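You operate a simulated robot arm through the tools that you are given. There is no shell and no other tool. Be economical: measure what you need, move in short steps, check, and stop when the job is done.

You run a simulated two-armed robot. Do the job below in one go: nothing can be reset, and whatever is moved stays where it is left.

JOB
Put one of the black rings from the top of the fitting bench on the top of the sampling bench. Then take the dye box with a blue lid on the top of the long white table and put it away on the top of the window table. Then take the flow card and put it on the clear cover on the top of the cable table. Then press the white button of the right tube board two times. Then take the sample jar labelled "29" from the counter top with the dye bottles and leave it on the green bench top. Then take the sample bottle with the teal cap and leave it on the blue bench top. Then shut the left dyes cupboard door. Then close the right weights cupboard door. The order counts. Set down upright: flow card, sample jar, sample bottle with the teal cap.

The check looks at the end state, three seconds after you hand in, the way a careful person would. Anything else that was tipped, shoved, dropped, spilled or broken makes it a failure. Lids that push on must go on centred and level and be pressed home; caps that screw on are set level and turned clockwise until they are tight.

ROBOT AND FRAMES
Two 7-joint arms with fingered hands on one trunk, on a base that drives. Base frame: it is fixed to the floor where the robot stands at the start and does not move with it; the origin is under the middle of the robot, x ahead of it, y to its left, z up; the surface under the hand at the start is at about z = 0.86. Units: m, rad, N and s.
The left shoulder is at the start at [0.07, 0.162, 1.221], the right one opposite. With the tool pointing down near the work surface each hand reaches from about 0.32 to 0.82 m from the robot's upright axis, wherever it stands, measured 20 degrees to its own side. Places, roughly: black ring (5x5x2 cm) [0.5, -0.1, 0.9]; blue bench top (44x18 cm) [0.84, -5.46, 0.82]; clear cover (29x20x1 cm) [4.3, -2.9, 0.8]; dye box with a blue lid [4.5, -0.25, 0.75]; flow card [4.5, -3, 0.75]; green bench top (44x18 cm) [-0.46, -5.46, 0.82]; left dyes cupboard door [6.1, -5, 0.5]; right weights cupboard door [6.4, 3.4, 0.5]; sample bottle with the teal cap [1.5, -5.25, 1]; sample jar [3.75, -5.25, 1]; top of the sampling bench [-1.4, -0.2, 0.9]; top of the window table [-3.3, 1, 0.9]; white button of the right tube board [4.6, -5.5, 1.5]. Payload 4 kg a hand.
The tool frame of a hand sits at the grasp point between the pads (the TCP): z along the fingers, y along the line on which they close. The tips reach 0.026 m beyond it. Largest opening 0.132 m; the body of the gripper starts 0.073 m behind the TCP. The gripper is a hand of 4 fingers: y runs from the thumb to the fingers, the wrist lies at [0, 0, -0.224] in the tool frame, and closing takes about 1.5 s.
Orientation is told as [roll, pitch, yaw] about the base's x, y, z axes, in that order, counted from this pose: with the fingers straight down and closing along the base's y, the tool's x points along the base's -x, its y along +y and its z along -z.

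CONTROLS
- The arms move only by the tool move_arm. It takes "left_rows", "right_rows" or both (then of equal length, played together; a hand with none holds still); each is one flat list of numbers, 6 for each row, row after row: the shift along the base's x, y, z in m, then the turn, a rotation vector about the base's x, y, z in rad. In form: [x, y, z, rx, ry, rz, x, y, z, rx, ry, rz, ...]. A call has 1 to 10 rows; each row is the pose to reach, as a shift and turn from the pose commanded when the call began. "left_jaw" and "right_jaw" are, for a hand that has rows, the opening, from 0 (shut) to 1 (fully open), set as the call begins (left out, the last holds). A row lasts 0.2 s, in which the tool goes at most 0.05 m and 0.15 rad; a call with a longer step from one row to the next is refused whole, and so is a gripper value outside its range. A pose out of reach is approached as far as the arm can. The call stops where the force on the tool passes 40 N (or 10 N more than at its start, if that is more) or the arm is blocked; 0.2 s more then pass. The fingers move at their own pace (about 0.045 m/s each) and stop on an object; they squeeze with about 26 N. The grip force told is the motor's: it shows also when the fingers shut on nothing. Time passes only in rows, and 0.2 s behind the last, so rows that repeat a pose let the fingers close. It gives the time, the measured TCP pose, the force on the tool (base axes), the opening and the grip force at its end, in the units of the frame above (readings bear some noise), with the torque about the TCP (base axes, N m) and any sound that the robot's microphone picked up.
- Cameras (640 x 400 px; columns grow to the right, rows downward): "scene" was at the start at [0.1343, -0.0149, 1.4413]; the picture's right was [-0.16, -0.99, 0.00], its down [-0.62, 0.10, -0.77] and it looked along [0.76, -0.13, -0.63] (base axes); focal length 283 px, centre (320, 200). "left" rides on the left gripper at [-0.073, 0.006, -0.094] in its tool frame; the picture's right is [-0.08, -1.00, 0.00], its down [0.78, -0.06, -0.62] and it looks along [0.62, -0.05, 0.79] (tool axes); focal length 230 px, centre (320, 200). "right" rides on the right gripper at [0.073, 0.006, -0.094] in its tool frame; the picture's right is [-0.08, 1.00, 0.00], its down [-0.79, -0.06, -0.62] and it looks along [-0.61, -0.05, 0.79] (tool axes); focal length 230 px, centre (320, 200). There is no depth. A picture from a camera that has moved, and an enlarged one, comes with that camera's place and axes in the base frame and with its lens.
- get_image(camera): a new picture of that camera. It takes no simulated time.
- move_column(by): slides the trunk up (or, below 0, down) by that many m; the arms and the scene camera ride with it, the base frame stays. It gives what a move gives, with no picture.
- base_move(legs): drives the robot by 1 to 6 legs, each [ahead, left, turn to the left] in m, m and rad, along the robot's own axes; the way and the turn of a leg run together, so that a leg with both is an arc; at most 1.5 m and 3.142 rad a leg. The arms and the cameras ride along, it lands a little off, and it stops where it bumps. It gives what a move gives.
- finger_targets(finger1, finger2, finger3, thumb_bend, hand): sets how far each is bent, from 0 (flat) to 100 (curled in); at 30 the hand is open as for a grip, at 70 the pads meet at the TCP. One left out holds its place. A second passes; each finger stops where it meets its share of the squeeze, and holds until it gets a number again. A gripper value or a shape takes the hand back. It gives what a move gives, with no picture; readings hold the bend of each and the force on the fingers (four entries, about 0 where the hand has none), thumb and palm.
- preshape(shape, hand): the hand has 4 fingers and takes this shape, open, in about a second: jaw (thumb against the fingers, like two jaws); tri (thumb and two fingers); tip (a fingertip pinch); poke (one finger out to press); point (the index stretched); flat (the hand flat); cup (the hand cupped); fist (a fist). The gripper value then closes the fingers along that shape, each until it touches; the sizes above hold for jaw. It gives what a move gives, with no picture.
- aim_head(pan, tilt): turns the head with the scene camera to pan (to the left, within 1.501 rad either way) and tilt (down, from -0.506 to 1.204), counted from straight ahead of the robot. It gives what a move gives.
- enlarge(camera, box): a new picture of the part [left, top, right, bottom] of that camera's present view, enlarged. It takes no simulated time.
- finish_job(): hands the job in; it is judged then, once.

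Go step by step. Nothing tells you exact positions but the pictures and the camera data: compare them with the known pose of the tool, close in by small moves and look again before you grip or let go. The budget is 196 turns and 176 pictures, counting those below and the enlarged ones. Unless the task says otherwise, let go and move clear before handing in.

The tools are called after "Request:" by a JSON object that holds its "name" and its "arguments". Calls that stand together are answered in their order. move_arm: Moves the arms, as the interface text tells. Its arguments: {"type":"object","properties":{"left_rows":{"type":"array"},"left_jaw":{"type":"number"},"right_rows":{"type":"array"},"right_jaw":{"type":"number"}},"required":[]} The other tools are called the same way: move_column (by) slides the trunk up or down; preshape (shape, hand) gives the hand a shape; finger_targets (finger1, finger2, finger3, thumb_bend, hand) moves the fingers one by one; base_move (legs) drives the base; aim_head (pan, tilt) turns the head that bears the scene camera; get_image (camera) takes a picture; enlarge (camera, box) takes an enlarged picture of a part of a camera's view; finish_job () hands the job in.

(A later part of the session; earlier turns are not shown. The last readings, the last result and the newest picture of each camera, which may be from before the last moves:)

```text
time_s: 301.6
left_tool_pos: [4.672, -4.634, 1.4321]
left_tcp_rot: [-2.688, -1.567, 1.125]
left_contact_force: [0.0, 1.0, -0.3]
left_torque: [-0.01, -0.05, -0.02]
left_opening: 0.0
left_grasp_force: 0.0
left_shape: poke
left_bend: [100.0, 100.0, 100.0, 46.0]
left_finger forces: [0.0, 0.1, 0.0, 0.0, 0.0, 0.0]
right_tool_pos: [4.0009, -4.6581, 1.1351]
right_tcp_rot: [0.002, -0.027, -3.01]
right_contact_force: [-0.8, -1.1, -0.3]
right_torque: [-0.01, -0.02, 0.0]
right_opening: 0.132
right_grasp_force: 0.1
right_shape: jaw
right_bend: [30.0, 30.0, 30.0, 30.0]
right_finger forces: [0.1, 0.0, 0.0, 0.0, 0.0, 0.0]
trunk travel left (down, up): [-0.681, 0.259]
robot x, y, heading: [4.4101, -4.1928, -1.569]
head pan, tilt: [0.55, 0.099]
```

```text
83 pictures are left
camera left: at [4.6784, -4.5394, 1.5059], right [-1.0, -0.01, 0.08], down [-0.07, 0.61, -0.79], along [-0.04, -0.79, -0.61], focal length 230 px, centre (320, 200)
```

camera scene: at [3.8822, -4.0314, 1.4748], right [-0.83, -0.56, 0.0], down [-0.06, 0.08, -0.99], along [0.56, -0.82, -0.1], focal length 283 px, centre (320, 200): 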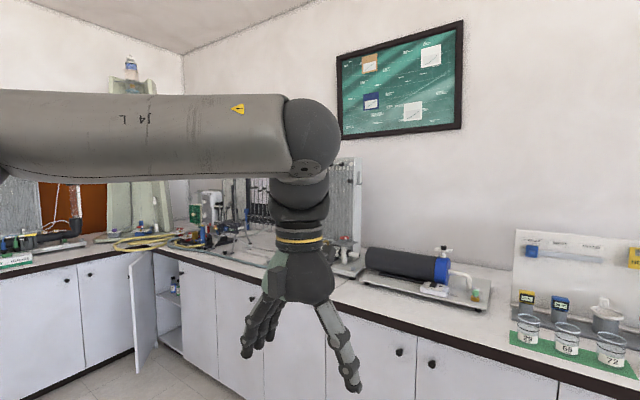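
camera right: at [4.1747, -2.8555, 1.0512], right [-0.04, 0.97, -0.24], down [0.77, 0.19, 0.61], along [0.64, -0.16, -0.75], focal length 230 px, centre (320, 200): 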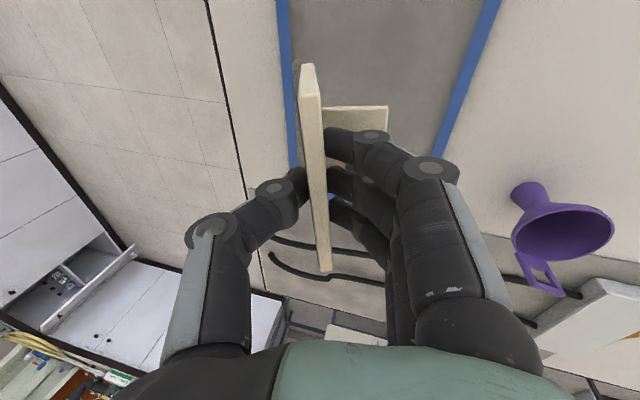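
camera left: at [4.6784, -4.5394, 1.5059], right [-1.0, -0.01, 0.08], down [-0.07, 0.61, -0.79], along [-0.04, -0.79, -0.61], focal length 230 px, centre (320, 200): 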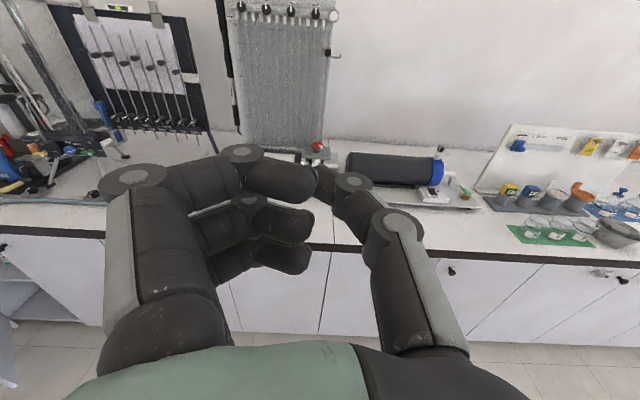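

The poke shape looks odd, so I'll instead pinch the middle finger and thumb into a firm tip at the TCP, with the others curled. I'll also raise and retract the right hand before driving nearer.

Request:
{"name": "finger_targets", "arguments": {"hand": "left", "finger1": 100, "finger2": 70, "finger3": 100, "thumb_bend": 70}}

Request:
{"name": "move_arm", "arguments": {"right_rows": [0, 0.03, 0.03, 0, 0, 0, 0, 0.06, 0.06, 0, 0, 0, 0, 0.09, 0.09, 0, 0, 0, 0, 0.12, 0.12, 0, 0, 0, 0, 0.14, 0.14, 0, 0, 0]}}

Request:
{"name": "base_move", "arguments": {"legs": [[0.42, 0, 0]]}}

Request:
{"name": "get_image", "arguments": {"camera": "left"}}

Request:
{"name": "get_image", "arguments": {"camera": "scene"}}

```text
time_s: 302.6
left_tool_pos: [4.6721, -4.6344, 1.4333]
left_tcp_rot: [-2.592, -1.568, 1.031]
left_contact_force: [0.6, -0.1, -0.1]
left_torque: [0.01, -0.02, -0.01]
left_opening: 0.0392
left_grasp_force: 0.0
left_shape: fingers
left_bend: [100.0, 70.0, 100.0, 70.0]
left_finger forces: [0.0, 0.0, 0.0, 0.0, 0.0, 0.1]
right_tool_pos: [4.0007, -4.6583, 1.1362]
right_tcp_rot: [-0.001, -0.026, -3.009]
right_contact_force: [-0.3, 0.1, -0.5]
right_torque: [-0.01, -0.03, 0.01]
right_opening: 0.1319
right_grasp_force: 0.0
right_shape: jaw
right_bend: [30.0, 30.0, 30.0, 30.0]
right_finger forces: [0.0, 0.0, 0.0, 0.1, 0.0, 0.1]
trunk travel left (down, up): [-0.681, 0.259]
robot x, y, heading: [4.4121, -4.1915, -1.56]
head pan, tilt: [0.55, 0.099]
```

```text
time_s: 303.8
left_tool_pos: [4.6718, -4.6353, 1.4332]
left_tcp_rot: [-2.83, -1.569, 1.265]
left_contact_force: [0.2, 0.0, 0.0]
left_torque: [0.03, 0.0, 0.03]
left_opening: 0.039
left_grasp_force: 0.0
left_shape: fingers
left_bend: [100.0, 70.0, 100.0, 70.0]
left_finger forces: [0.0, 0.0, 0.0, 0.0, 0.0, 0.0]
right_tool_pos: [4.0046, -4.5239, 1.2409]
right_tcp_rot: [0.005, -0.023, -3.008]
right_contact_force: [-0.7, -0.7, 0.1]
right_torque: [-0.02, -0.06, -0.01]
right_opening: 0.1322
right_grasp_force: 0.1
right_shape: jaw
right_bend: [30.0, 30.0, 30.0, 30.0]
right_finger forces: [0.0, 0.0, 0.0, 0.0, 0.0, 0.0]
right hand out of reach, approached as far as the arm can: row 4, 5
trunk travel left (down, up): [-0.681, 0.259]
robot x, y, heading: [4.4112, -4.1917, -1.562]
head pan, tilt: [0.55, 0.099]
```

```text
time_s: 306.4
left_tool_pos: [4.6735, -5.0594, 1.4332]
left_tcp_rot: [-2.691, -1.568, 1.123]
left_contact_force: [-0.7, 0.2, -0.3]
left_torque: [-0.01, 0.02, 0.02]
left_opening: 0.0392
left_grasp_force: 0.1
left_shape: fingers
left_bend: [100.0, 70.0, 100.0, 70.0]
left_finger forces: [0.1, 0.0, 0.1, 0.1, 0.0, 0.0]
right_tool_pos: [4.0085, -4.9466, 1.241]
right_tcp_rot: [0.002, -0.027, -3.01]
right_contact_force: [0.5, -0.1, 0.5]
right_torque: [-0.02, -0.01, 0.01]
right_opening: 0.1318
right_grasp_force: 0.1
right_shape: jaw
right_bend: [30.0, 30.0, 30.0, 30.0]
right_finger forces: [0.0, 0.1, 0.1, 0.1, 0.1, 0.0]
trunk travel left (down, up): [-0.681, 0.259]
robot x, y, heading: [4.415, -4.6122, -1.567]
head pan, tilt: [0.55, 0.099]
```

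```text
82 pictures are left
camera left: at [4.6796, -4.9641, 1.5059], right [-1.0, 0.0, 0.08], down [-0.06, 0.61, -0.79], along [-0.05, -0.79, -0.61], focal length 230 px, centre (320, 200)
```

left: 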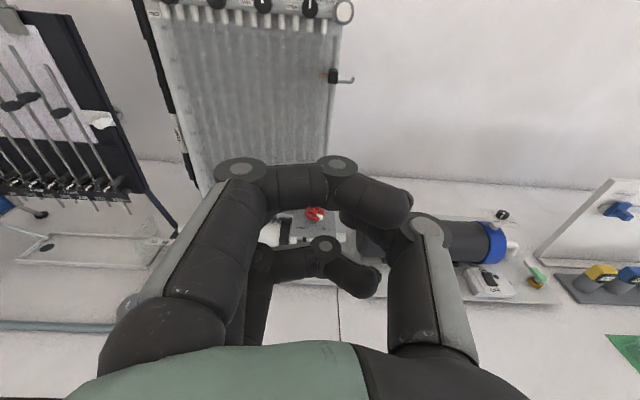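

```text
81 pictures are left
camera scene: at [4.4622, -4.7433, 1.4749], right [-0.85, -0.53, 0.0], down [-0.05, 0.08, -1.0], along [0.52, -0.85, -0.1], focal length 283 px, centre (320, 200)
```

scene: 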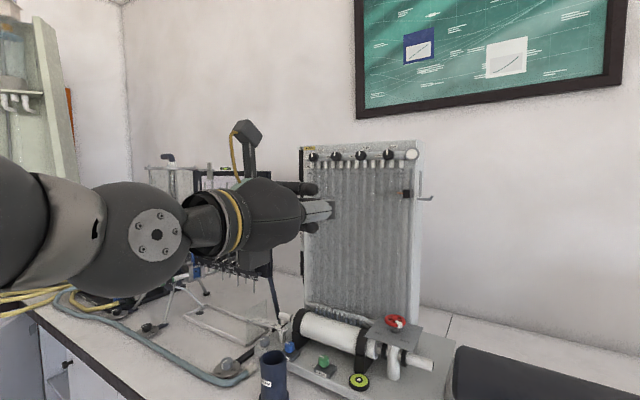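

Triangulating both cameras, the button is at (4.639, -5.460, 1.522). I'll bring the pinched tip to about 4 cm in front of it.

Request:
{"name": "move_arm", "arguments": {"left_rows": [-0.008, -0.02, 0.03, 0, 0, 0, -0.016, -0.045, 0.06, 0, 0, 0, -0.024, -0.08, 0.08, 0, 0, 0, -0.035, -0.12, 0.089, 0, 0, 0, -0.035, -0.165, 0.089, 0, 0, 0, -0.035, -0.21, 0.089, 0, 0, 0, -0.035, -0.255, 0.089, 0, 0, 0, -0.035, -0.3, 0.089, 0, 0, 0, -0.035, -0.33, 0.089, 0, 0, 0]}}

Request:
{"name": "get_image", "arguments": {"camera": "left"}}

Request:
{"name": "enlarge", "arguments": {"camera": "scene", "box": [280, 110, 460, 230]}}

```text
time_s: 308.4
left_tool_pos: [4.6367, -5.3902, 1.5216]
left_tcp_rot: [3.028, -1.568, 1.689]
left_contact_force: [-0.2, -0.3, 0.1]
left_torque: [0.02, -0.01, -0.03]
left_opening: 0.0391
left_grasp_force: 0.0
left_shape: fingers
left_bend: [100.0, 70.0, 100.0, 70.0]
left_finger forces: [0.0, 0.0, 0.0, 0.1, 0.0, 0.0]
right_tool_pos: [4.0065, -4.9483, 1.2403]
right_tcp_rot: [0.002, -0.024, -3.011]
right_contact_force: [-0.2, 0.3, -0.5]
right_torque: [0.0, 0.02, 0.01]
right_opening: 0.132
right_grasp_force: 0.1
right_shape: jaw
right_bend: [30.0, 30.0, 30.0, 30.0]
right_finger forces: [0.1, 0.1, 0.0, 0.0, 0.0, 0.2]
trunk travel left (down, up): [-0.681, 0.259]
robot x, y, heading: [4.4125, -4.6148, -1.563]
head pan, tilt: [0.55, 0.099]
```

```text
80 pictures are left
camera left: at [4.6437, -5.2961, 1.5946], right [-1.0, 0.0, 0.08], down [-0.06, 0.62, -0.79], along [-0.05, -0.79, -0.61], focal length 230 px, centre (320, 200)
```

left: 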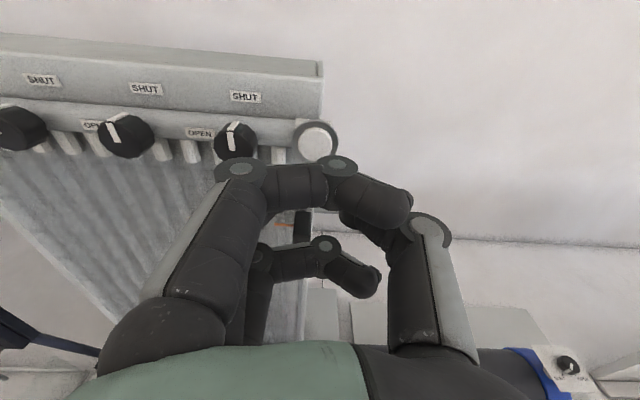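

```text
3.33 times, centred on (370, 170) of scene
camera zoom: at [4.4619, -4.7453, 1.4747], right [-0.85, -0.53, 0.0], down [-0.05, 0.09, -0.99], along [0.52, -0.85, -0.1], focal length 944 px, centre (153, 300)
```

zoom: 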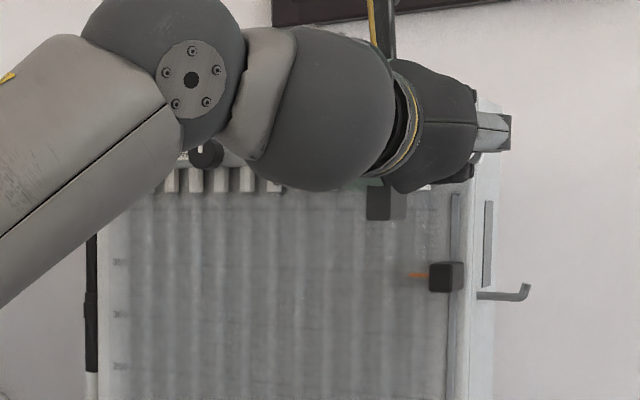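

The tip lines up with the button, about 4 cm away. I'll advance in small steps and watch for contact and clicks.

Request:
{"name": "move_arm", "arguments": {"left_rows": [0.002, -0.01, 0.003, 0, 0, 0, 0.002, -0.02, 0.003, 0, 0, 0, 0.002, -0.026, 0.003, 0, 0, 0, 0.002, -0.03, 0.003, 0, 0, 0]}}

Request:
{"name": "get_image", "arguments": {"camera": "left"}}

```text
time_s: 309.4
left_tool_pos: [4.6398, -5.4194, 1.5254]
left_tcp_rot: [-2.564, -1.569, 0.996]
left_contact_force: [-0.7, 0.3, -0.4]
left_torque: [0.01, 0.0, -0.01]
left_opening: 0.0392
left_grasp_force: 0.1
left_shape: fingers
left_bend: [100.0, 70.0, 100.0, 70.0]
left_finger forces: [0.0, 0.0, 0.1, 0.0, 0.0, 0.1]
right_tool_pos: [4.0082, -4.9473, 1.2404]
right_tcp_rot: [0.004, -0.027, -3.01]
right_contact_force: [0.3, 0.6, 0.3]
right_torque: [0.02, -0.01, -0.02]
right_opening: 0.132
right_grasp_force: 0.1
right_shape: jaw
right_bend: [30.0, 30.0, 30.0, 30.0]
right_finger forces: [0.0, 0.0, 0.1, 0.0, 0.0, 0.0]
trunk travel left (down, up): [-0.681, 0.259]
robot x, y, heading: [4.4148, -4.6151, -1.566]
head pan, tilt: [0.55, 0.099]
```

```text
78 pictures are left
camera left: at [4.6465, -5.3255, 1.5981], right [-1.0, 0.0, 0.08], down [-0.06, 0.61, -0.79], along [-0.05, -0.79, -0.61], focal length 230 px, centre (320, 200)
```

left: 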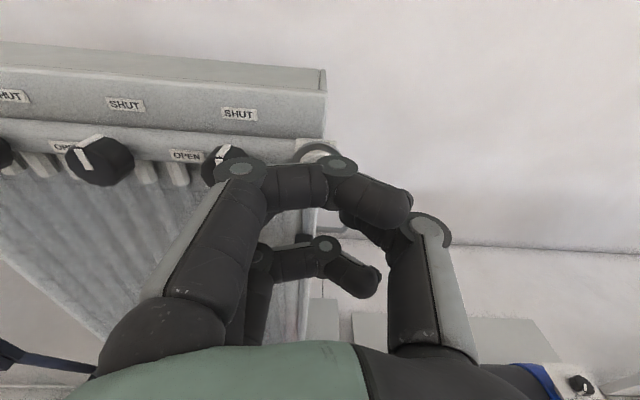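

Request:
{"name": "move_arm", "arguments": {"left_rows": [0, -0.004, 0, 0, 0, 0, 0, -0.008, 0, 0, 0, 0, 0, -0.012, 0, 0, 0, 0]}}

```text
time_s: 310.1
left_tool_pos: [4.6401, -5.4318, 1.5257]
left_tcp_rot: [-2.753, -1.568, 1.185]
left_contact_force: [-0.8, 2.1, -0.4]
left_torque: [0.02, 0.01, 0.01]
left_opening: 0.039
left_grasp_force: 0.9
left_shape: fingers
left_bend: [100.0, 70.0, 100.0, 70.0]
left_finger forces: [0.1, 1.4, 0.0, 0.0, 0.7, 0.0]
right_tool_pos: [4.0075, -4.9486, 1.2405]
right_tcp_rot: [0.002, -0.026, -3.011]
right_contact_force: [-0.9, -0.2, -1.0]
right_torque: [0.0, -0.01, 0.0]
right_opening: 0.1319
right_grasp_force: 0.1
right_shape: jaw
right_bend: [30.0, 30.0, 30.0, 30.0]
right_finger forces: [0.0, 0.1, 0.1, 0.0, 0.0, 0.0]
trunk travel left (down, up): [-0.681, 0.259]
robot x, y, heading: [4.4137, -4.6121, -1.568]
head pan, tilt: [0.55, 0.099]
heard: click
```

One click was heard at light contact. I'll retract 15 mm to release the button.

Request:
{"name": "move_arm", "arguments": {"left_rows": [0, 0.006, 0, 0, 0, 0, 0, 0.015, 0, 0, 0, 0, 0, 0.015, 0, 0, 0, 0]}}

Request:
{"name": "move_arm", "arguments": {"left_rows": [0, -0.006, 0, 0, 0, 0, 0, -0.011, 0, 0, 0, 0, 0, -0.015, 0, 0, 0, 0]}}

```text
time_s: 310.9
left_tool_pos: [4.6401, -5.4175, 1.5222]
left_tcp_rot: [-2.531, -1.569, 0.966]
left_contact_force: [0.6, -0.4, 0.4]
left_torque: [0.03, -0.02, -0.05]
left_opening: 0.0393
left_grasp_force: 0.1
left_shape: fingers
left_bend: [100.0, 70.0, 100.0, 70.0]
left_finger forces: [0.1, 0.0, 0.0, 0.1, 0.1, 0.1]
right_tool_pos: [4.0077, -4.9483, 1.241]
right_tcp_rot: [0.004, -0.025, -3.013]
right_contact_force: [0.1, 0.3, 0.5]
right_torque: [0.01, 0.0, -0.02]
right_opening: 0.132
right_grasp_force: 0.0
right_shape: jaw
right_bend: [30.0, 30.0, 30.0, 30.0]
right_finger forces: [0.0, 0.0, 0.0, 0.0, 0.0, 0.0]
trunk travel left (down, up): [-0.681, 0.259]
robot x, y, heading: [4.4152, -4.6147, -1.57]
head pan, tilt: [0.55, 0.099]
```

```text
time_s: 311.8
left_tool_pos: [4.639, -5.4315, 1.5253]
left_tcp_rot: [-2.811, -1.57, 1.245]
left_contact_force: [0.5, 0.6, 0.1]
left_torque: [0.06, 0.01, -0.03]
left_opening: 0.0391
left_grasp_force: 1.1
left_shape: fingers
left_bend: [100.0, 70.0, 100.0, 70.0]
left_finger forces: [0.0, 1.4, 0.0, 0.0, 0.4, 0.0]
right_tool_pos: [4.007, -4.9478, 1.2406]
right_tcp_rot: [0.003, -0.026, -3.011]
right_contact_force: [0.9, 0.4, 0.4]
right_torque: [-0.01, 0.03, 0.01]
right_opening: 0.1316
right_grasp_force: 0.0
right_shape: jaw
right_bend: [30.0, 30.0, 30.0, 30.0]
right_finger forces: [0.1, 0.1, 0.0, 0.1, 0.0, 0.0]
trunk travel left (down, up): [-0.681, 0.259]
robot x, y, heading: [4.4148, -4.6158, -1.564]
head pan, tilt: [0.55, 0.099]
heard: click
```

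Two clicks were heard. I'll retract, back the base off, and return the left hand to its jaw shape pointing down.

Request:
{"name": "move_arm", "arguments": {"left_rows": [0, 0.04, 0, 0, 0, 0, 0, 0.085, 0, 0, 0, 0, 0, 0.13, 0, 0, 0, 0, 0, 0.175, 0, 0, 0, 0, 0, 0.22, 0, 0, 0, 0, 0, 0.265, 0, 0, 0, 0, 0, 0.31, 0, 0, 0, 0, 0, 0.34, 0, 0, 0, 0]}}

Request:
{"name": "enlarge", "arguments": {"camera": "scene", "box": [280, 110, 460, 230]}}

Request:
{"name": "base_move", "arguments": {"legs": [[-0.4, 0, 0], [0, -0.6, 0]]}}

Request:
{"name": "preshape", "arguments": {"hand": "left", "shape": "jaw"}}

Request:
{"name": "aim_head", "arguments": {"pan": -0.1, "tilt": 0.5}}

Request:
{"name": "get_image", "arguments": {"camera": "scene"}}

```text
time_s: 313.6
left_tool_pos: [4.6393, -5.0892, 1.5239]
left_tcp_rot: [-2.279, -1.568, 0.711]
left_contact_force: [0.6, -0.4, 0.5]
left_torque: [0.01, -0.04, -0.02]
left_opening: 0.0392
left_grasp_force: 0.1
left_shape: fingers
left_bend: [100.0, 70.0, 100.0, 70.0]
left_finger forces: [0.0, 0.0, 0.0, 0.0, 0.0, 0.0]
right_tool_pos: [4.0077, -4.9459, 1.2417]
right_tcp_rot: [0.003, -0.025, -3.01]
right_contact_force: [0.5, -0.5, 0.3]
right_torque: [-0.03, -0.02, -0.01]
right_opening: 0.1318
right_grasp_force: 0.0
right_shape: jaw
right_bend: [30.0, 30.0, 30.0, 30.0]
right_finger forces: [0.0, 0.0, 0.0, 0.1, 0.1, 0.0]
trunk travel left (down, up): [-0.681, 0.259]
robot x, y, heading: [4.4154, -4.6141, -1.569]
head pan, tilt: [0.55, 0.099]
```

```text
3.33 times, centred on (370, 170) of scene
camera zoom: at [4.4623, -4.7432, 1.4749], right [-0.85, -0.53, 0.0], down [-0.05, 0.08, -1.0], along [0.52, -0.85, -0.1], focal length 944 px, centre (153, 300)
```

zoom: 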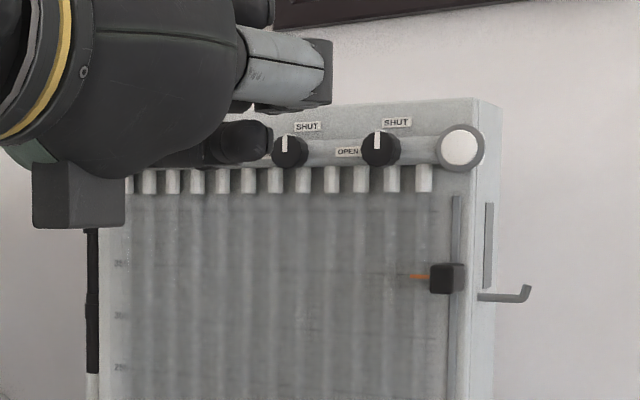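

```text
time_s: 319.1
left_tool_pos: [4.0204, -4.6865, 1.5233]
left_tcp_rot: [-2.322, -1.567, 0.734]
left_contact_force: [-1.4, -0.4, -1.0]
left_torque: [0.01, -0.04, 0.01]
left_opening: 0.039
left_grasp_force: 0.1
left_shape: fingers
left_bend: [100.0, 70.0, 100.0, 70.0]
left_finger forces: [0.1, 0.0, 0.0, 0.1, 0.0, 0.1]
right_tool_pos: [3.3927, -4.5316, 1.2413]
right_tcp_rot: [0.004, -0.026, -3.029]
right_contact_force: [0.0, 0.1, -0.6]
right_torque: [-0.03, 0.01, 0.0]
right_opening: 0.1319
right_grasp_force: 0.0
right_shape: jaw
right_bend: [30.0, 30.0, 30.0, 30.0]
right_finger forces: [0.1, 0.1, 0.0, 0.0, 0.0, 0.1]
trunk travel left (down, up): [-0.681, 0.259]
robot x, y, heading: [3.8042, -4.2057, -1.584]
head pan, tilt: [0.55, 0.099]
```

```text
time_s: 320.0
left_tool_pos: [4.0201, -4.6855, 1.5237]
left_tcp_rot: [-2.491, -1.569, 0.905]
left_contact_force: [-0.2, -0.3, 0.4]
left_torque: [-0.02, 0.03, 0.0]
left_opening: 0.1322
left_grasp_force: 0.0
left_shape: jaw
left_bend: [30.0, 30.0, 30.0, 30.0]
left_finger forces: [0.1, 0.0, 0.1, 0.0, 0.0, 0.1]
right_tool_pos: [3.3922, -4.5312, 1.2405]
right_tcp_rot: [0.004, -0.027, -3.03]
right_contact_force: [-0.6, 0.7, 0.0]
right_torque: [-0.03, -0.03, 0.01]
right_opening: 0.1319
right_grasp_force: 0.0
right_shape: jaw
right_bend: [30.0, 30.0, 30.0, 30.0]
right_finger forces: [0.0, 0.1, 0.0, 0.1, 0.0, 0.0]
trunk travel left (down, up): [-0.681, 0.259]
robot x, y, heading: [3.7993, -4.2066, -1.586]
head pan, tilt: [0.55, 0.099]
```

```text
time_s: 321.0
left_tool_pos: [4.0202, -4.686, 1.5241]
left_tcp_rot: [-2.498, -1.567, 0.912]
left_contact_force: [1.3, -0.2, 0.3]
left_torque: [0.04, -0.02, -0.01]
left_opening: 0.1317
left_grasp_force: 0.0
left_shape: jaw
left_bend: [30.0, 30.0, 30.0, 30.0]
left_finger forces: [0.1, 0.0, 0.1, 0.0, 0.1, 0.1]
right_tool_pos: [3.3906, -4.5323, 1.2411]
right_tcp_rot: [0.003, -0.025, -3.03]
right_contact_force: [-0.7, 0.9, 0.3]
right_torque: [0.01, -0.02, 0.0]
right_opening: 0.1319
right_grasp_force: 0.1
right_shape: jaw
right_bend: [30.0, 30.0, 30.0, 30.0]
right_finger forces: [0.0, 0.0, 0.0, 0.0, 0.0, 0.0]
trunk travel left (down, up): [-0.681, 0.259]
robot x, y, heading: [3.801, -4.2083, -1.583]
head pan, tilt: [-0.099, 0.499]
```

```text
76 pictures are left
camera scene: at [3.7929, -4.3477, 1.4378], right [-0.99, 0.11, 0.0], down [0.05, 0.48, -0.88], along [-0.1, -0.87, -0.48], focal length 283 px, centre (320, 200)
```

scene: 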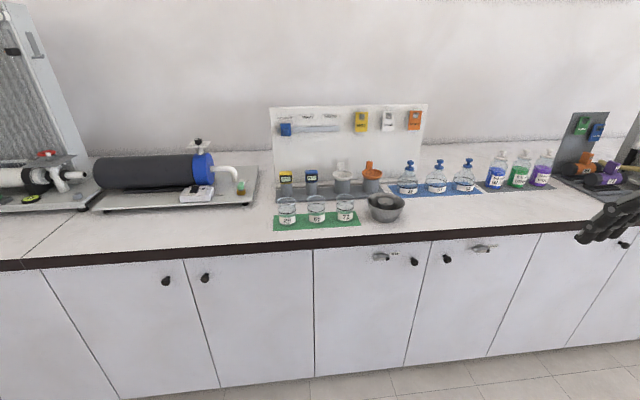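

Request:
{"name": "enlarge", "arguments": {"camera": "scene", "box": [260, 140, 420, 240]}}

```text
4.00 times, centred on (340, 190) of scene
camera zoom: at [3.7929, -4.3477, 1.4378], right [-0.99, 0.11, 0.0], down [0.05, 0.48, -0.88], along [-0.1, -0.87, -0.48], focal length 1133 px, centre (240, 240)
```

zoom: 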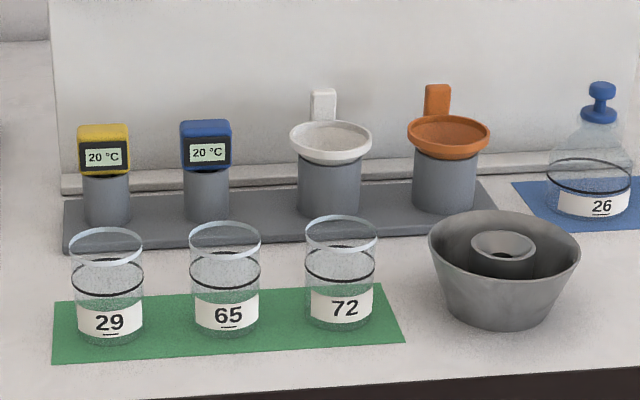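

Jar "29" is the leftmost, centred at about (3.81, -5.14) with its rim near z 1.0. I'll return the left arm to pointing down, then position the base so the jar is on the right-hand side.

Request:
{"name": "move_arm", "arguments": {"left_rows": [0, 0.01, -0.02, 0.149, 0, 0, 0, 0.02, -0.04, 0.298, 0, 0, 0, 0.03, -0.06, 0.447, 0, 0, 0, 0.04, -0.08, 0.596, 0, 0, 0, 0.05, -0.1, 0.745, 0, 0, 0, 0.06, -0.12, 0.894, 0, 0, 0, 0.07, -0.14, 1.043, 0, 0, 0, 0.08, -0.16, 1.192, 0, 0, 0, 0.09, -0.18, 1.341, 0, 0, 0, 0.1, -0.2, 1.49, 0, 0]}}

Request:
{"name": "base_move", "arguments": {"legs": [[0, 0.31, 0.01], [0.38, 0, 0]]}}

Request:
{"name": "get_image", "arguments": {"camera": "right"}}

Request:
{"name": "get_image", "arguments": {"camera": "scene"}}

```text
time_s: 323.2
left_tool_pos: [3.9912, -4.6084, 1.2823]
left_tcp_rot: [-0.015, -0.08, -1.57]
left_contact_force: [-0.5, 0.9, -0.1]
left_torque: [0.02, 0.0, -0.03]
left_opening: 0.132
left_grasp_force: 0.1
left_shape: jaw
left_bend: [30.0, 30.0, 30.0, 30.0]
left_finger forces: [0.1, 0.0, 0.0, 0.0, 0.0, 0.1]
left hand out of reach, approached as far as the arm can: row 2, 3, 4, 5, 6, 7, 8, 9, 10
right_tool_pos: [3.3918, -4.5324, 1.2412]
right_tcp_rot: [0.004, -0.023, -3.03]
right_contact_force: [-0.1, 0.2, -1.0]
right_torque: [0.03, -0.01, 0.06]
right_opening: 0.1315
right_grasp_force: 0.1
right_shape: jaw
right_bend: [30.0, 30.0, 30.0, 30.0]
right_finger forces: [0.0, 0.0, 0.0, 0.0, 0.0, 0.0]
trunk travel left (down, up): [-0.681, 0.259]
robot x, y, heading: [3.8035, -4.2047, -1.585]
head pan, tilt: [-0.099, 0.499]
```

```text
time_s: 327.3
left_tool_pos: [4.305, -4.9907, 1.2821]
left_tcp_rot: [-0.016, -0.083, -1.557]
left_contact_force: [0.2, 0.9, 0.3]
left_torque: [-0.02, 0.03, -0.03]
left_opening: 0.1317
left_grasp_force: 0.1
left_shape: jaw
left_bend: [30.0, 30.0, 30.0, 30.0]
left_finger forces: [0.1, 0.0, 0.0, 0.0, 0.0, 0.0]
right_tool_pos: [3.7058, -4.9215, 1.241]
right_tcp_rot: [0.002, -0.026, -3.016]
right_contact_force: [0.4, -0.2, 0.6]
right_torque: [-0.01, 0.0, 0.0]
right_opening: 0.1319
right_grasp_force: 0.1
right_shape: jaw
right_bend: [30.0, 30.0, 30.0, 30.0]
right_finger forces: [0.0, 0.1, 0.0, 0.0, 0.0, 0.0]
trunk travel left (down, up): [-0.681, 0.259]
robot x, y, heading: [4.1152, -4.5929, -1.571]
head pan, tilt: [-0.099, 0.499]
```

```text
74 pictures are left
camera right: at [3.7815, -4.9173, 1.3331], right [0.05, -1.0, 0.01], down [-0.77, -0.03, 0.64], along [-0.64, -0.04, -0.77], focal length 230 px, centre (320, 200)
```

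right: 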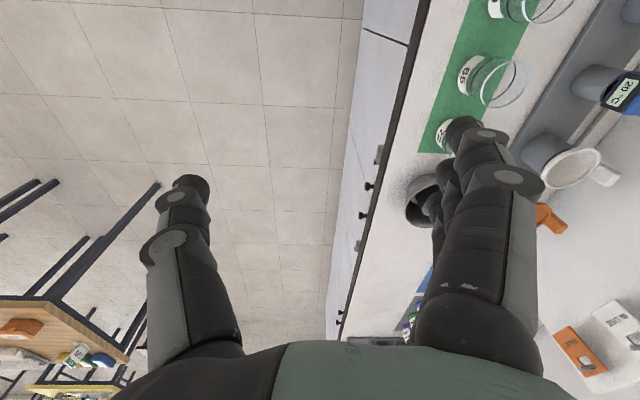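

```text
73 pictures are left
camera scene: at [4.1038, -4.7324, 1.4379], right [-0.99, 0.1, 0.0], down [0.05, 0.48, -0.88], along [-0.09, -0.87, -0.48], focal length 283 px, centre (320, 200)
```

scene: 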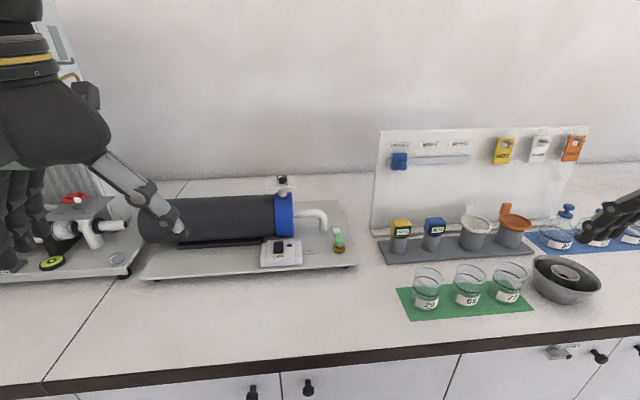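

Triangulated: the counter is at z ≈ 0.905 and jar 29 at about (3.815, -5.16), rim near 1.01. I'll move above it with the jaw partly closed and look.

Request:
{"name": "move_arm", "arguments": {"right_rows": [0.015, -0.035, 0, 0, 0, -0.02, 0.03, -0.07, -0.01, 0, 0, -0.04, 0.045, -0.105, -0.02, 0, 0, -0.06, 0.06, -0.14, -0.04, 0, 0, -0.08, 0.075, -0.175, -0.06, 0, 0, -0.1, 0.09, -0.21, -0.08, 0, 0, -0.12, 0.109, -0.24, -0.1, 0, 0, -0.12], "right_jaw": 0.8}}

Request:
{"name": "get_image", "arguments": {"camera": "right"}}

Request:
{"name": "get_image", "arguments": {"camera": "scene"}}

```text
time_s: 328.9
left_tool_pos: [4.3038, -4.9922, 1.2806]
left_tcp_rot: [-0.016, -0.083, -1.557]
left_contact_force: [-0.1, 0.4, -0.2]
left_torque: [0.0, -0.01, -0.03]
left_opening: 0.1321
left_grasp_force: 0.1
left_shape: jaw
left_bend: [30.0, 30.0, 30.0, 30.0]
left_finger forces: [0.0, 0.0, 0.0, 0.0, 0.0, 0.1]
right_tool_pos: [3.8096, -5.1501, 1.1277]
right_tcp_rot: [0.008, -0.022, -3.139]
right_contact_force: [-0.9, -1.1, -0.7]
right_torque: [0.03, -0.03, -0.03]
right_opening: 0.106
right_grasp_force: 0.1
right_shape: jaw
right_bend: [59.0, 59.0, 59.0, 55.0]
right_finger forces: [0.0, 0.1, 0.0, 0.0, 0.1, 0.0]
right hand out of reach, approached as far as the arm can: row 6, 7
trunk travel left (down, up): [-0.681, 0.259]
robot x, y, heading: [4.1125, -4.5928, -1.573]
head pan, tilt: [-0.099, 0.499]
```

```text
72 pictures are left
camera right: at [3.8847, -5.1535, 1.221], right [-0.07, -1.0, 0.01], down [-0.77, 0.06, 0.63], along [-0.63, 0.04, -0.77], focal length 230 px, centre (320, 200)
```

right: 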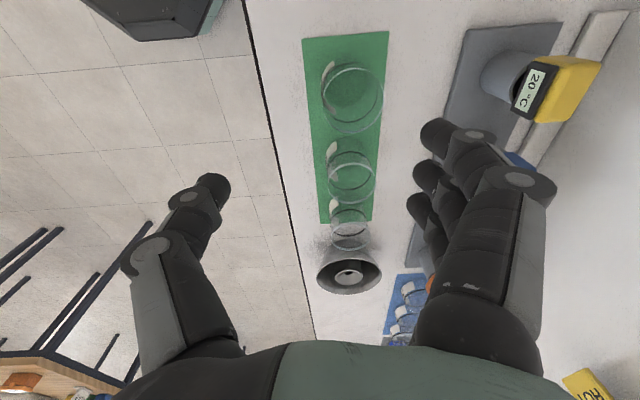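

```text
71 pictures are left
camera scene: at [4.1037, -4.735, 1.4376], right [-0.99, 0.1, 0.0], down [0.05, 0.48, -0.88], along [-0.09, -0.87, -0.48], focal length 283 px, centre (320, 200)
```

scene: 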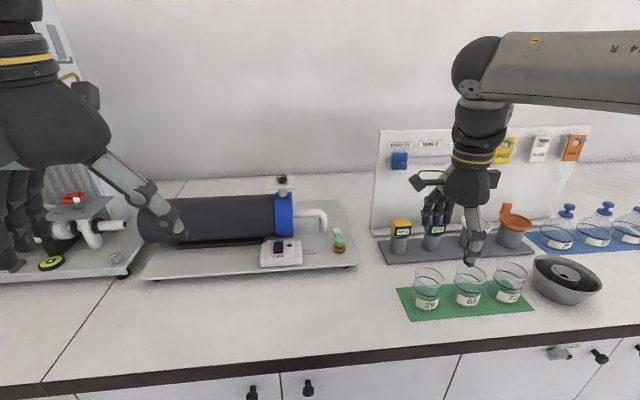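

Jar 29's rim centre is at about (3.823, -5.177). I'm slightly short of reach, so I'll drive 6 cm closer and align over it.

Request:
{"name": "base_move", "arguments": {"legs": [[0.06, 0, 0]]}}

Request:
{"name": "move_arm", "arguments": {"right_rows": [0.013, 0.035, -0.01, 0, 0.02, 0, 0.013, 0.035, -0.02, 0, 0.02, 0]}}

Request:
{"name": "get_image", "arguments": {"camera": "right"}}

```text
time_s: 329.9
left_tool_pos: [4.3056, -5.0441, 1.2826]
left_tcp_rot: [-0.015, -0.088, -1.554]
left_contact_force: [0.2, 0.2, 0.6]
left_torque: [-0.03, 0.03, -0.02]
left_opening: 0.1318
left_grasp_force: 0.0
left_shape: jaw
left_bend: [30.0, 30.0, 30.0, 30.0]
left_finger forces: [0.1, 0.0, 0.1, 0.1, 0.0, 0.0]
right_tool_pos: [3.8099, -5.2032, 1.1316]
right_tcp_rot: [0.011, -0.023, -3.135]
right_contact_force: [-0.6, 0.4, 0.6]
right_torque: [-0.04, 0.03, -0.02]
right_opening: 0.1057
right_grasp_force: 0.2
right_shape: jaw
right_bend: [59.0, 59.0, 59.0, 55.0]
right_finger forces: [0.0, 0.0, 0.1, 0.0, 0.1, 0.0]
trunk travel left (down, up): [-0.681, 0.259]
robot x, y, heading: [4.1143, -4.6546, -1.572]
head pan, tilt: [-0.099, 0.499]
```

```text
time_s: 330.5
left_tool_pos: [4.3049, -5.0487, 1.2826]
left_tcp_rot: [-0.016, -0.084, -1.555]
left_contact_force: [0.1, -1.0, -0.7]
left_torque: [-0.01, 0.01, -0.01]
left_opening: 0.1317
left_grasp_force: 0.0
left_shape: jaw
left_bend: [30.0, 30.0, 30.0, 30.0]
left_finger forces: [0.1, 0.0, 0.1, 0.1, 0.0, 0.0]
right_tool_pos: [3.8226, -5.171, 1.1088]
right_tcp_rot: [0.008, -0.042, -3.134]
right_contact_force: [-0.1, 0.5, -0.6]
right_torque: [0.01, 0.02, -0.02]
right_opening: 0.1058
right_grasp_force: 0.1
right_shape: jaw
right_bend: [59.0, 59.0, 59.0, 55.0]
right_finger forces: [0.0, 0.0, 0.1, 0.0, 0.0, 0.1]
trunk travel left (down, up): [-0.681, 0.259]
robot x, y, heading: [4.1157, -4.6515, -1.571]
head pan, tilt: [-0.099, 0.499]
```

```text
70 pictures are left
camera right: at [3.8992, -5.1751, 1.2006], right [-0.07, -1.0, 0.01], down [-0.76, 0.06, 0.65], along [-0.65, 0.04, -0.76], focal length 230 px, centre (320, 200)
```

right: 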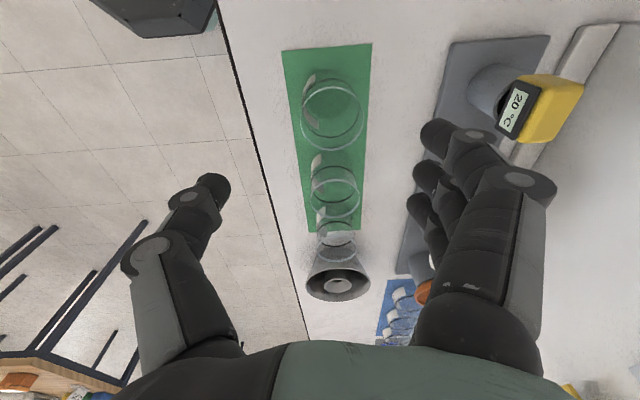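

The jar centre reads (3.827, -5.181). I'll correct the small tilt, align and descend around the jar, stopping partway to check.

Request:
{"name": "move_arm", "arguments": {"right_rows": [0.004, -0.009, -0.01, 0, -0.02, 0, 0.004, -0.009, -0.03, 0, -0.04, 0, 0.004, -0.009, -0.06, 0, -0.04, 0, 0.004, -0.009, -0.075, 0, -0.04, 0]}}

Request:
{"name": "get_image", "arguments": {"camera": "right"}}

Request:
{"name": "enlarge", "arguments": {"camera": "scene", "box": [370, 180, 530, 340]}}

```text
time_s: 331.5
left_tool_pos: [4.3041, -5.0508, 1.2811]
left_tcp_rot: [-0.017, -0.085, -1.556]
left_contact_force: [0.0, -0.3, 0.0]
left_torque: [0.04, 0.0, 0.01]
left_opening: 0.1321
left_grasp_force: 0.0
left_shape: jaw
left_bend: [30.0, 30.0, 30.0, 30.0]
left_finger forces: [0.0, 0.0, 0.0, 0.0, 0.0, 0.0]
right_tool_pos: [3.8269, -5.1818, 1.0342]
right_tcp_rot: [0.009, -0.002, -3.134]
right_contact_force: [-0.2, -0.8, -0.2]
right_torque: [0.0, 0.0, 0.04]
right_opening: 0.106
right_grasp_force: 0.1
right_shape: jaw
right_bend: [59.0, 59.0, 59.0, 55.0]
right_finger forces: [0.0, 0.0, 0.0, 0.0, 0.0, 0.1]
trunk travel left (down, up): [-0.681, 0.259]
robot x, y, heading: [4.111, -4.6515, -1.568]
head pan, tilt: [-0.099, 0.499]
```

```text
69 pictures are left
camera right: at [3.9008, -5.1855, 1.127], right [-0.07, -1.0, 0.01], down [-0.78, 0.06, 0.62], along [-0.62, 0.04, -0.79], focal length 230 px, centre (320, 200)
```

right: 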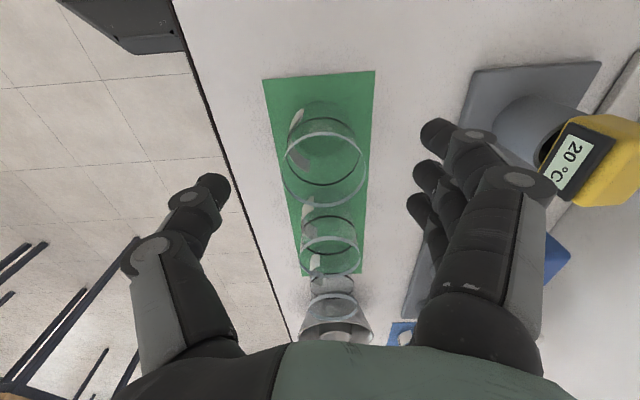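

```text
2.50 times, centred on (450, 260) of scene
camera zoom: at [4.1042, -4.7926, 1.4378], right [-0.99, 0.1, 0.0], down [0.05, 0.48, -0.88], along [-0.09, -0.87, -0.48], focal length 708 px, centre (-5, 50)
```

zoom: 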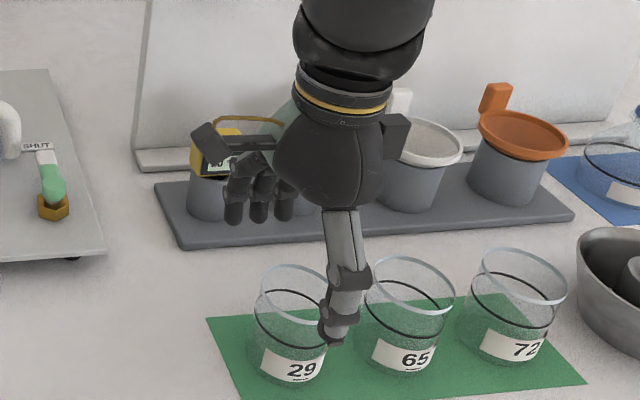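

The jar is centred between thumb and fingers with clearance all round. I'll descend to z ≈ 0.962 and close.

Request:
{"name": "move_arm", "arguments": {"right_rows": [0.002, -0.004, -0.025, 0, 0, 0, 0.002, -0.004, -0.05, 0, 0, 0, 0.002, -0.004, -0.072, 0, 0, 0, 0.002, -0.004, -0.072, 0, 0, 0]}}

Request:
{"name": "get_image", "arguments": {"camera": "right"}}

```text
time_s: 332.5
left_tool_pos: [4.3048, -5.0504, 1.2819]
left_tcp_rot: [-0.015, -0.084, -1.554]
left_contact_force: [0.7, 0.3, -0.1]
left_torque: [0.02, 0.01, 0.01]
left_opening: 0.1318
left_grasp_force: 0.1
left_shape: jaw
left_bend: [30.0, 30.0, 30.0, 30.0]
left_finger forces: [0.0, 0.0, 0.0, 0.1, 0.0, 0.0]
right_tool_pos: [3.8284, -5.1854, 0.9619]
right_tcp_rot: [0.009, -0.001, -3.133]
right_contact_force: [0.7, 0.6, -0.2]
right_torque: [0.01, 0.0, -0.01]
right_opening: 0.1059
right_grasp_force: 0.0
right_shape: jaw
right_bend: [59.0, 59.0, 59.0, 55.0]
right_finger forces: [0.0, 0.0, 0.0, 0.0, 0.0, 0.0]
trunk travel left (down, up): [-0.681, 0.259]
robot x, y, heading: [4.1162, -4.6509, -1.57]
head pan, tilt: [-0.099, 0.499]
```

```text
67 pictures are left
camera right: at [3.9025, -5.19, 1.0564], right [-0.07, -1.0, 0.01], down [-0.78, 0.06, 0.62], along [-0.62, 0.04, -0.79], focal length 230 px, centre (320, 200)
```

right: 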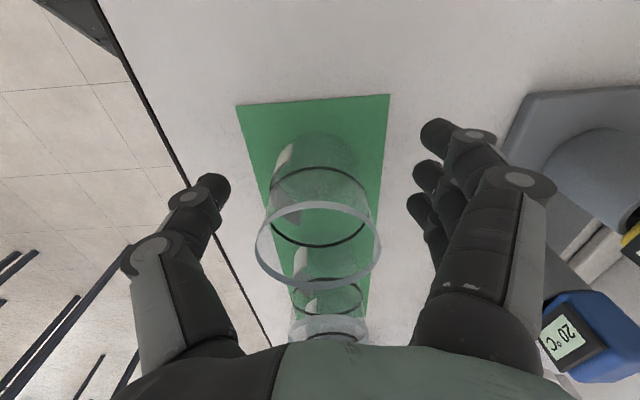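

Centred. Closing on the jar.

Request:
{"name": "move_arm", "arguments": {"right_rows": [0, 0, 0, 0, 0, 0, 0, 0, 0, 0, 0, 0, 0, 0, 0, 0, 0, 0, 0, 0, 0, 0, 0, 0, 0, 0, 0, 0, 0, 0, 0, 0, 0, 0, 0, 0, 0, 0, 0, 0, 0, 0], "right_jaw": 0}}

Request:
{"name": "get_image", "arguments": {"camera": "right"}}

```text
time_s: 334.1
left_tool_pos: [4.306, -5.0505, 1.2818]
left_tcp_rot: [-0.016, -0.085, -1.554]
left_contact_force: [-0.9, 0.4, 0.7]
left_torque: [-0.01, 0.01, -0.01]
left_opening: 0.1318
left_grasp_force: 0.0
left_shape: jaw
left_bend: [30.0, 30.0, 30.0, 30.0]
left_finger forces: [0.0, 0.1, 0.0, 0.0, 0.0, 0.0]
right_tool_pos: [3.8282, -5.1856, 0.9637]
right_tcp_rot: [0.009, -0.002, -3.135]
right_contact_force: [0.2, -0.2, 0.6]
right_torque: [0.01, 0.04, 0.0]
right_opening: 0.0338
right_grasp_force: 22.8
right_shape: jaw
right_bend: [67.0, 73.0, 73.0, 70.0]
right_finger forces: [0.1, 8.6, 9.5, 0.1, 17.8, 0.0]
trunk travel left (down, up): [-0.681, 0.259]
robot x, y, heading: [4.1108, -4.6474, -1.568]
head pan, tilt: [-0.099, 0.499]
```

```text
66 pictures are left
camera right: at [3.9024, -5.1899, 1.0566], right [-0.07, -1.0, 0.01], down [-0.78, 0.06, 0.62], along [-0.62, 0.04, -0.79], focal length 230 px, centre (320, 200)
```

right: 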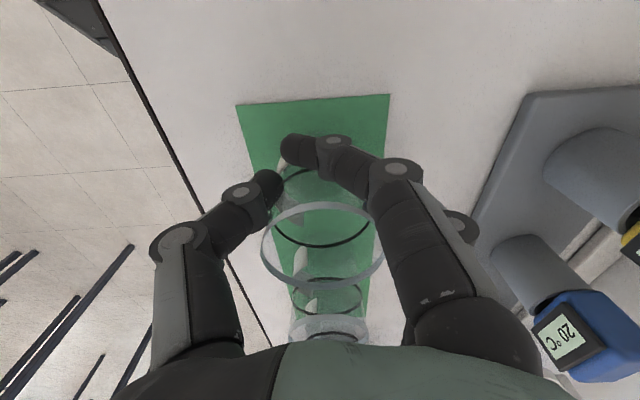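

Finger 1 missed: the jar sits about 1.5 cm further in -x than my hand. I'll open, shift and regrip.

Request:
{"name": "move_arm", "arguments": {"right_rows": [0, 0, 0, 0, 0, 0, 0, 0, 0, 0, 0, 0, 0, 0, 0, 0, 0, 0, 0, 0, 0, 0, 0, 0, 0, 0, 0, 0, 0, 0, 0, 0, 0, 0, 0, 0], "right_jaw": 0.8}}

Request:
{"name": "get_image", "arguments": {"camera": "right"}}

Request:
{"name": "enlarge", "arguments": {"camera": "scene", "box": [370, 180, 530, 340]}}

```text
time_s: 335.5
left_tool_pos: [4.3058, -5.0495, 1.281]
left_tcp_rot: [-0.017, -0.084, -1.556]
left_contact_force: [0.3, 0.2, 0.2]
left_torque: [0.01, 0.0, -0.04]
left_opening: 0.1321
left_grasp_force: 0.0
left_shape: jaw
left_bend: [30.0, 30.0, 30.0, 30.0]
left_finger forces: [0.0, 0.1, 0.0, 0.0, 0.1, 0.0]
right_tool_pos: [3.8286, -5.185, 0.9637]
right_tcp_rot: [0.008, -0.002, -3.135]
right_contact_force: [0.1, -0.5, 0.1]
right_torque: [0.03, -0.05, 0.03]
right_opening: 0.1052
right_grasp_force: 0.1
right_shape: jaw
right_bend: [59.0, 59.0, 59.0, 55.0]
right_finger forces: [0.0, 0.0, 0.1, 0.0, 0.1, 0.0]
trunk travel left (down, up): [-0.681, 0.259]
robot x, y, heading: [4.1126, -4.6482, -1.568]
head pan, tilt: [-0.099, 0.499]
```

```text
65 pictures are left
camera right: at [3.9024, -5.1899, 1.0566], right [-0.07, -1.0, 0.01], down [-0.78, 0.06, 0.62], along [-0.62, 0.04, -0.79], focal length 230 px, centre (320, 200)
```

right: 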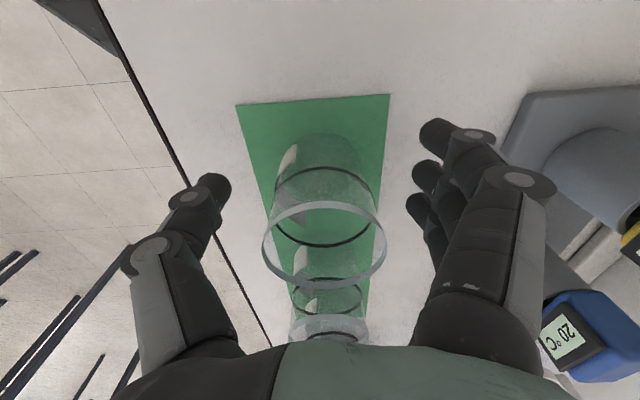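

```text
2.50 times, centred on (450, 260) of scene
camera zoom: at [4.104, -4.7929, 1.4377], right [-0.99, 0.1, 0.0], down [0.05, 0.48, -0.88], along [-0.09, -0.87, -0.48], focal length 708 px, centre (-5, 50)
```

zoom: 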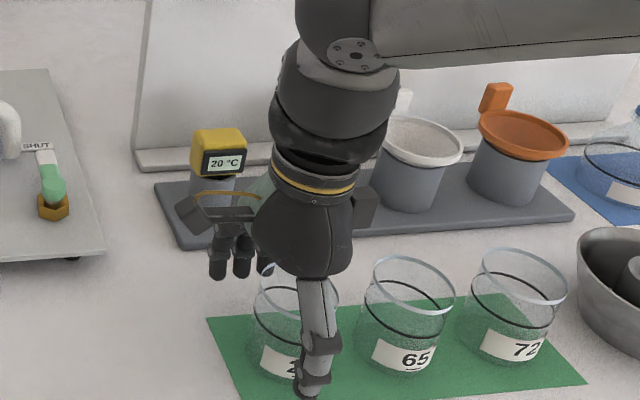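

The jar's centre works out at x ≈ 3.817 with rim z ≈ 0.98. I'll shift -11 mm, lower 10 mm, and close.

Request:
{"name": "move_arm", "arguments": {"right_rows": [-0.006, 0.001, -0.005, 0, 0, 0, -0.011, 0.002, -0.01, 0, 0, 0, -0.011, 0.002, -0.01, 0, 0, 0]}}

Request:
{"name": "move_arm", "arguments": {"right_rows": [0, 0, 0, 0, 0, 0, 0, 0, 0, 0, 0, 0, 0, 0, 0, 0, 0, 0, 0, 0, 0, 0, 0, 0, 0, 0, 0, 0, 0, 0, 0, 0, 0, 0, 0, 0, 0, 0, 0, 0, 0, 0], "right_jaw": 0}}

Request:
{"name": "get_image", "arguments": {"camera": "right"}}

```text
time_s: 336.3
left_tool_pos: [4.305, -5.0507, 1.2814]
left_tcp_rot: [-0.017, -0.083, -1.556]
left_contact_force: [0.5, -1.0, 0.4]
left_torque: [0.02, 0.03, -0.03]
left_opening: 0.1321
left_grasp_force: 0.0
left_shape: jaw
left_bend: [30.0, 30.0, 30.0, 30.0]
left_finger forces: [0.0, 0.1, 0.1, 0.1, 0.1, 0.0]
right_tool_pos: [3.8191, -5.1845, 0.9528]
right_tcp_rot: [0.008, -0.004, -3.134]
right_contact_force: [-0.8, -0.2, -0.2]
right_torque: [0.02, 0.0, 0.02]
right_opening: 0.1051
right_grasp_force: 0.1
right_shape: jaw
right_bend: [59.0, 59.0, 59.0, 55.0]
right_finger forces: [0.0, 0.0, 0.1, 0.1, 0.0, 0.0]
trunk travel left (down, up): [-0.681, 0.259]
robot x, y, heading: [4.1166, -4.6542, -1.577]
head pan, tilt: [-0.099, 0.499]
```

```text
time_s: 337.9
left_tool_pos: [4.3058, -5.051, 1.2812]
left_tcp_rot: [-0.016, -0.083, -1.555]
left_contact_force: [0.5, -0.1, -0.1]
left_torque: [0.04, -0.01, 0.01]
left_opening: 0.1318
left_grasp_force: 0.0
left_shape: jaw
left_bend: [30.0, 30.0, 30.0, 30.0]
left_finger forces: [0.0, 0.0, 0.0, 0.0, 0.0, 0.1]
right_tool_pos: [3.8182, -5.1844, 0.953]
right_tcp_rot: [0.008, -0.004, -3.133]
right_contact_force: [-0.5, 0.3, 0.3]
right_torque: [0.01, -0.02, 0.02]
right_opening: 0.0404
right_grasp_force: 25.6
right_shape: jaw
right_bend: [72.0, 73.0, 73.0, 70.0]
right_finger forces: [6.4, 7.4, 9.5, 0.0, 21.3, 0.0]
trunk travel left (down, up): [-0.681, 0.259]
robot x, y, heading: [4.1131, -4.6504, -1.568]
head pan, tilt: [-0.099, 0.499]
```

```text
63 pictures are left
camera right: at [3.892, -5.1885, 1.046], right [-0.07, -1.0, 0.01], down [-0.78, 0.06, 0.62], along [-0.62, 0.04, -0.79], focal length 230 px, centre (320, 200)
```

right: 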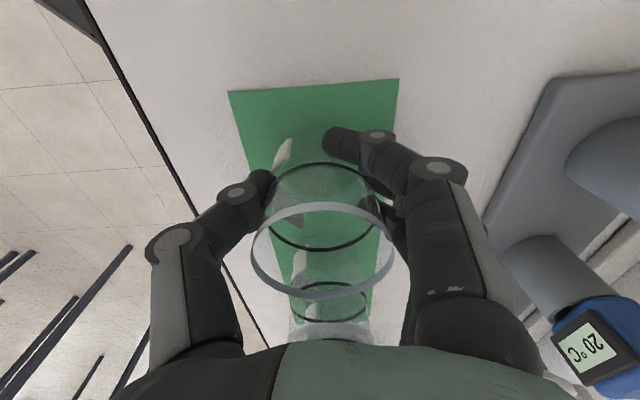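

All three fingers and the thumb hold the jar. I'll lift slowly and check.

Request:
{"name": "move_arm", "arguments": {"right_rows": [0, 0, 0.01, 0, 0, 0, 0, 0, 0.025, 0, 0, 0, 0, 0, 0.045, 0, 0, 0, 0, 0, 0.07, 0, 0, 0, 0, 0, 0.1, 0, 0, 0, 0, 0.01, 0.13, 0, 0, 0, 0, 0.02, 0.16, 0, 0, 0]}}

Request:
{"name": "get_image", "arguments": {"camera": "scene"}}

```text
time_s: 339.5
left_tool_pos: [4.3043, -5.0481, 1.2821]
left_tcp_rot: [-0.015, -0.085, -1.555]
left_contact_force: [-0.2, 0.9, 0.1]
left_torque: [-0.01, -0.01, -0.02]
left_opening: 0.1321
left_grasp_force: 0.0
left_shape: jaw
left_bend: [30.0, 30.0, 30.0, 30.0]
left_finger forces: [0.0, 0.0, 0.0, 0.0, 0.1, 0.0]
right_tool_pos: [3.8175, -5.1643, 1.1145]
right_tcp_rot: [0.011, -0.003, -3.135]
right_contact_force: [0.0, 0.1, -0.5]
right_torque: [-0.02, 0.01, -0.01]
right_opening: 0.0406
right_grasp_force: 25.8
right_shape: jaw
right_bend: [72.0, 73.0, 73.0, 70.0]
right_finger forces: [6.4, 7.3, 9.7, 0.0, 21.2, 0.1]
trunk travel left (down, up): [-0.681, 0.259]
robot x, y, heading: [4.1164, -4.6544, -1.567]
head pan, tilt: [-0.099, 0.499]
```

```text
62 pictures are left
camera scene: at [4.1043, -4.7917, 1.4378], right [-1.0, 0.1, 0.0], down [0.05, 0.48, -0.88], along [-0.09, -0.87, -0.48], focal length 283 px, centre (320, 200)
```

scene: 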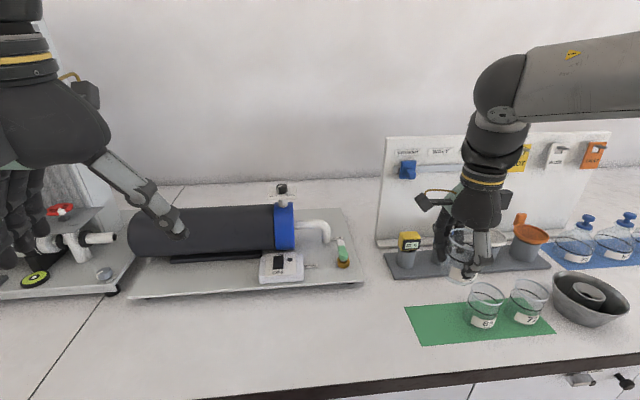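

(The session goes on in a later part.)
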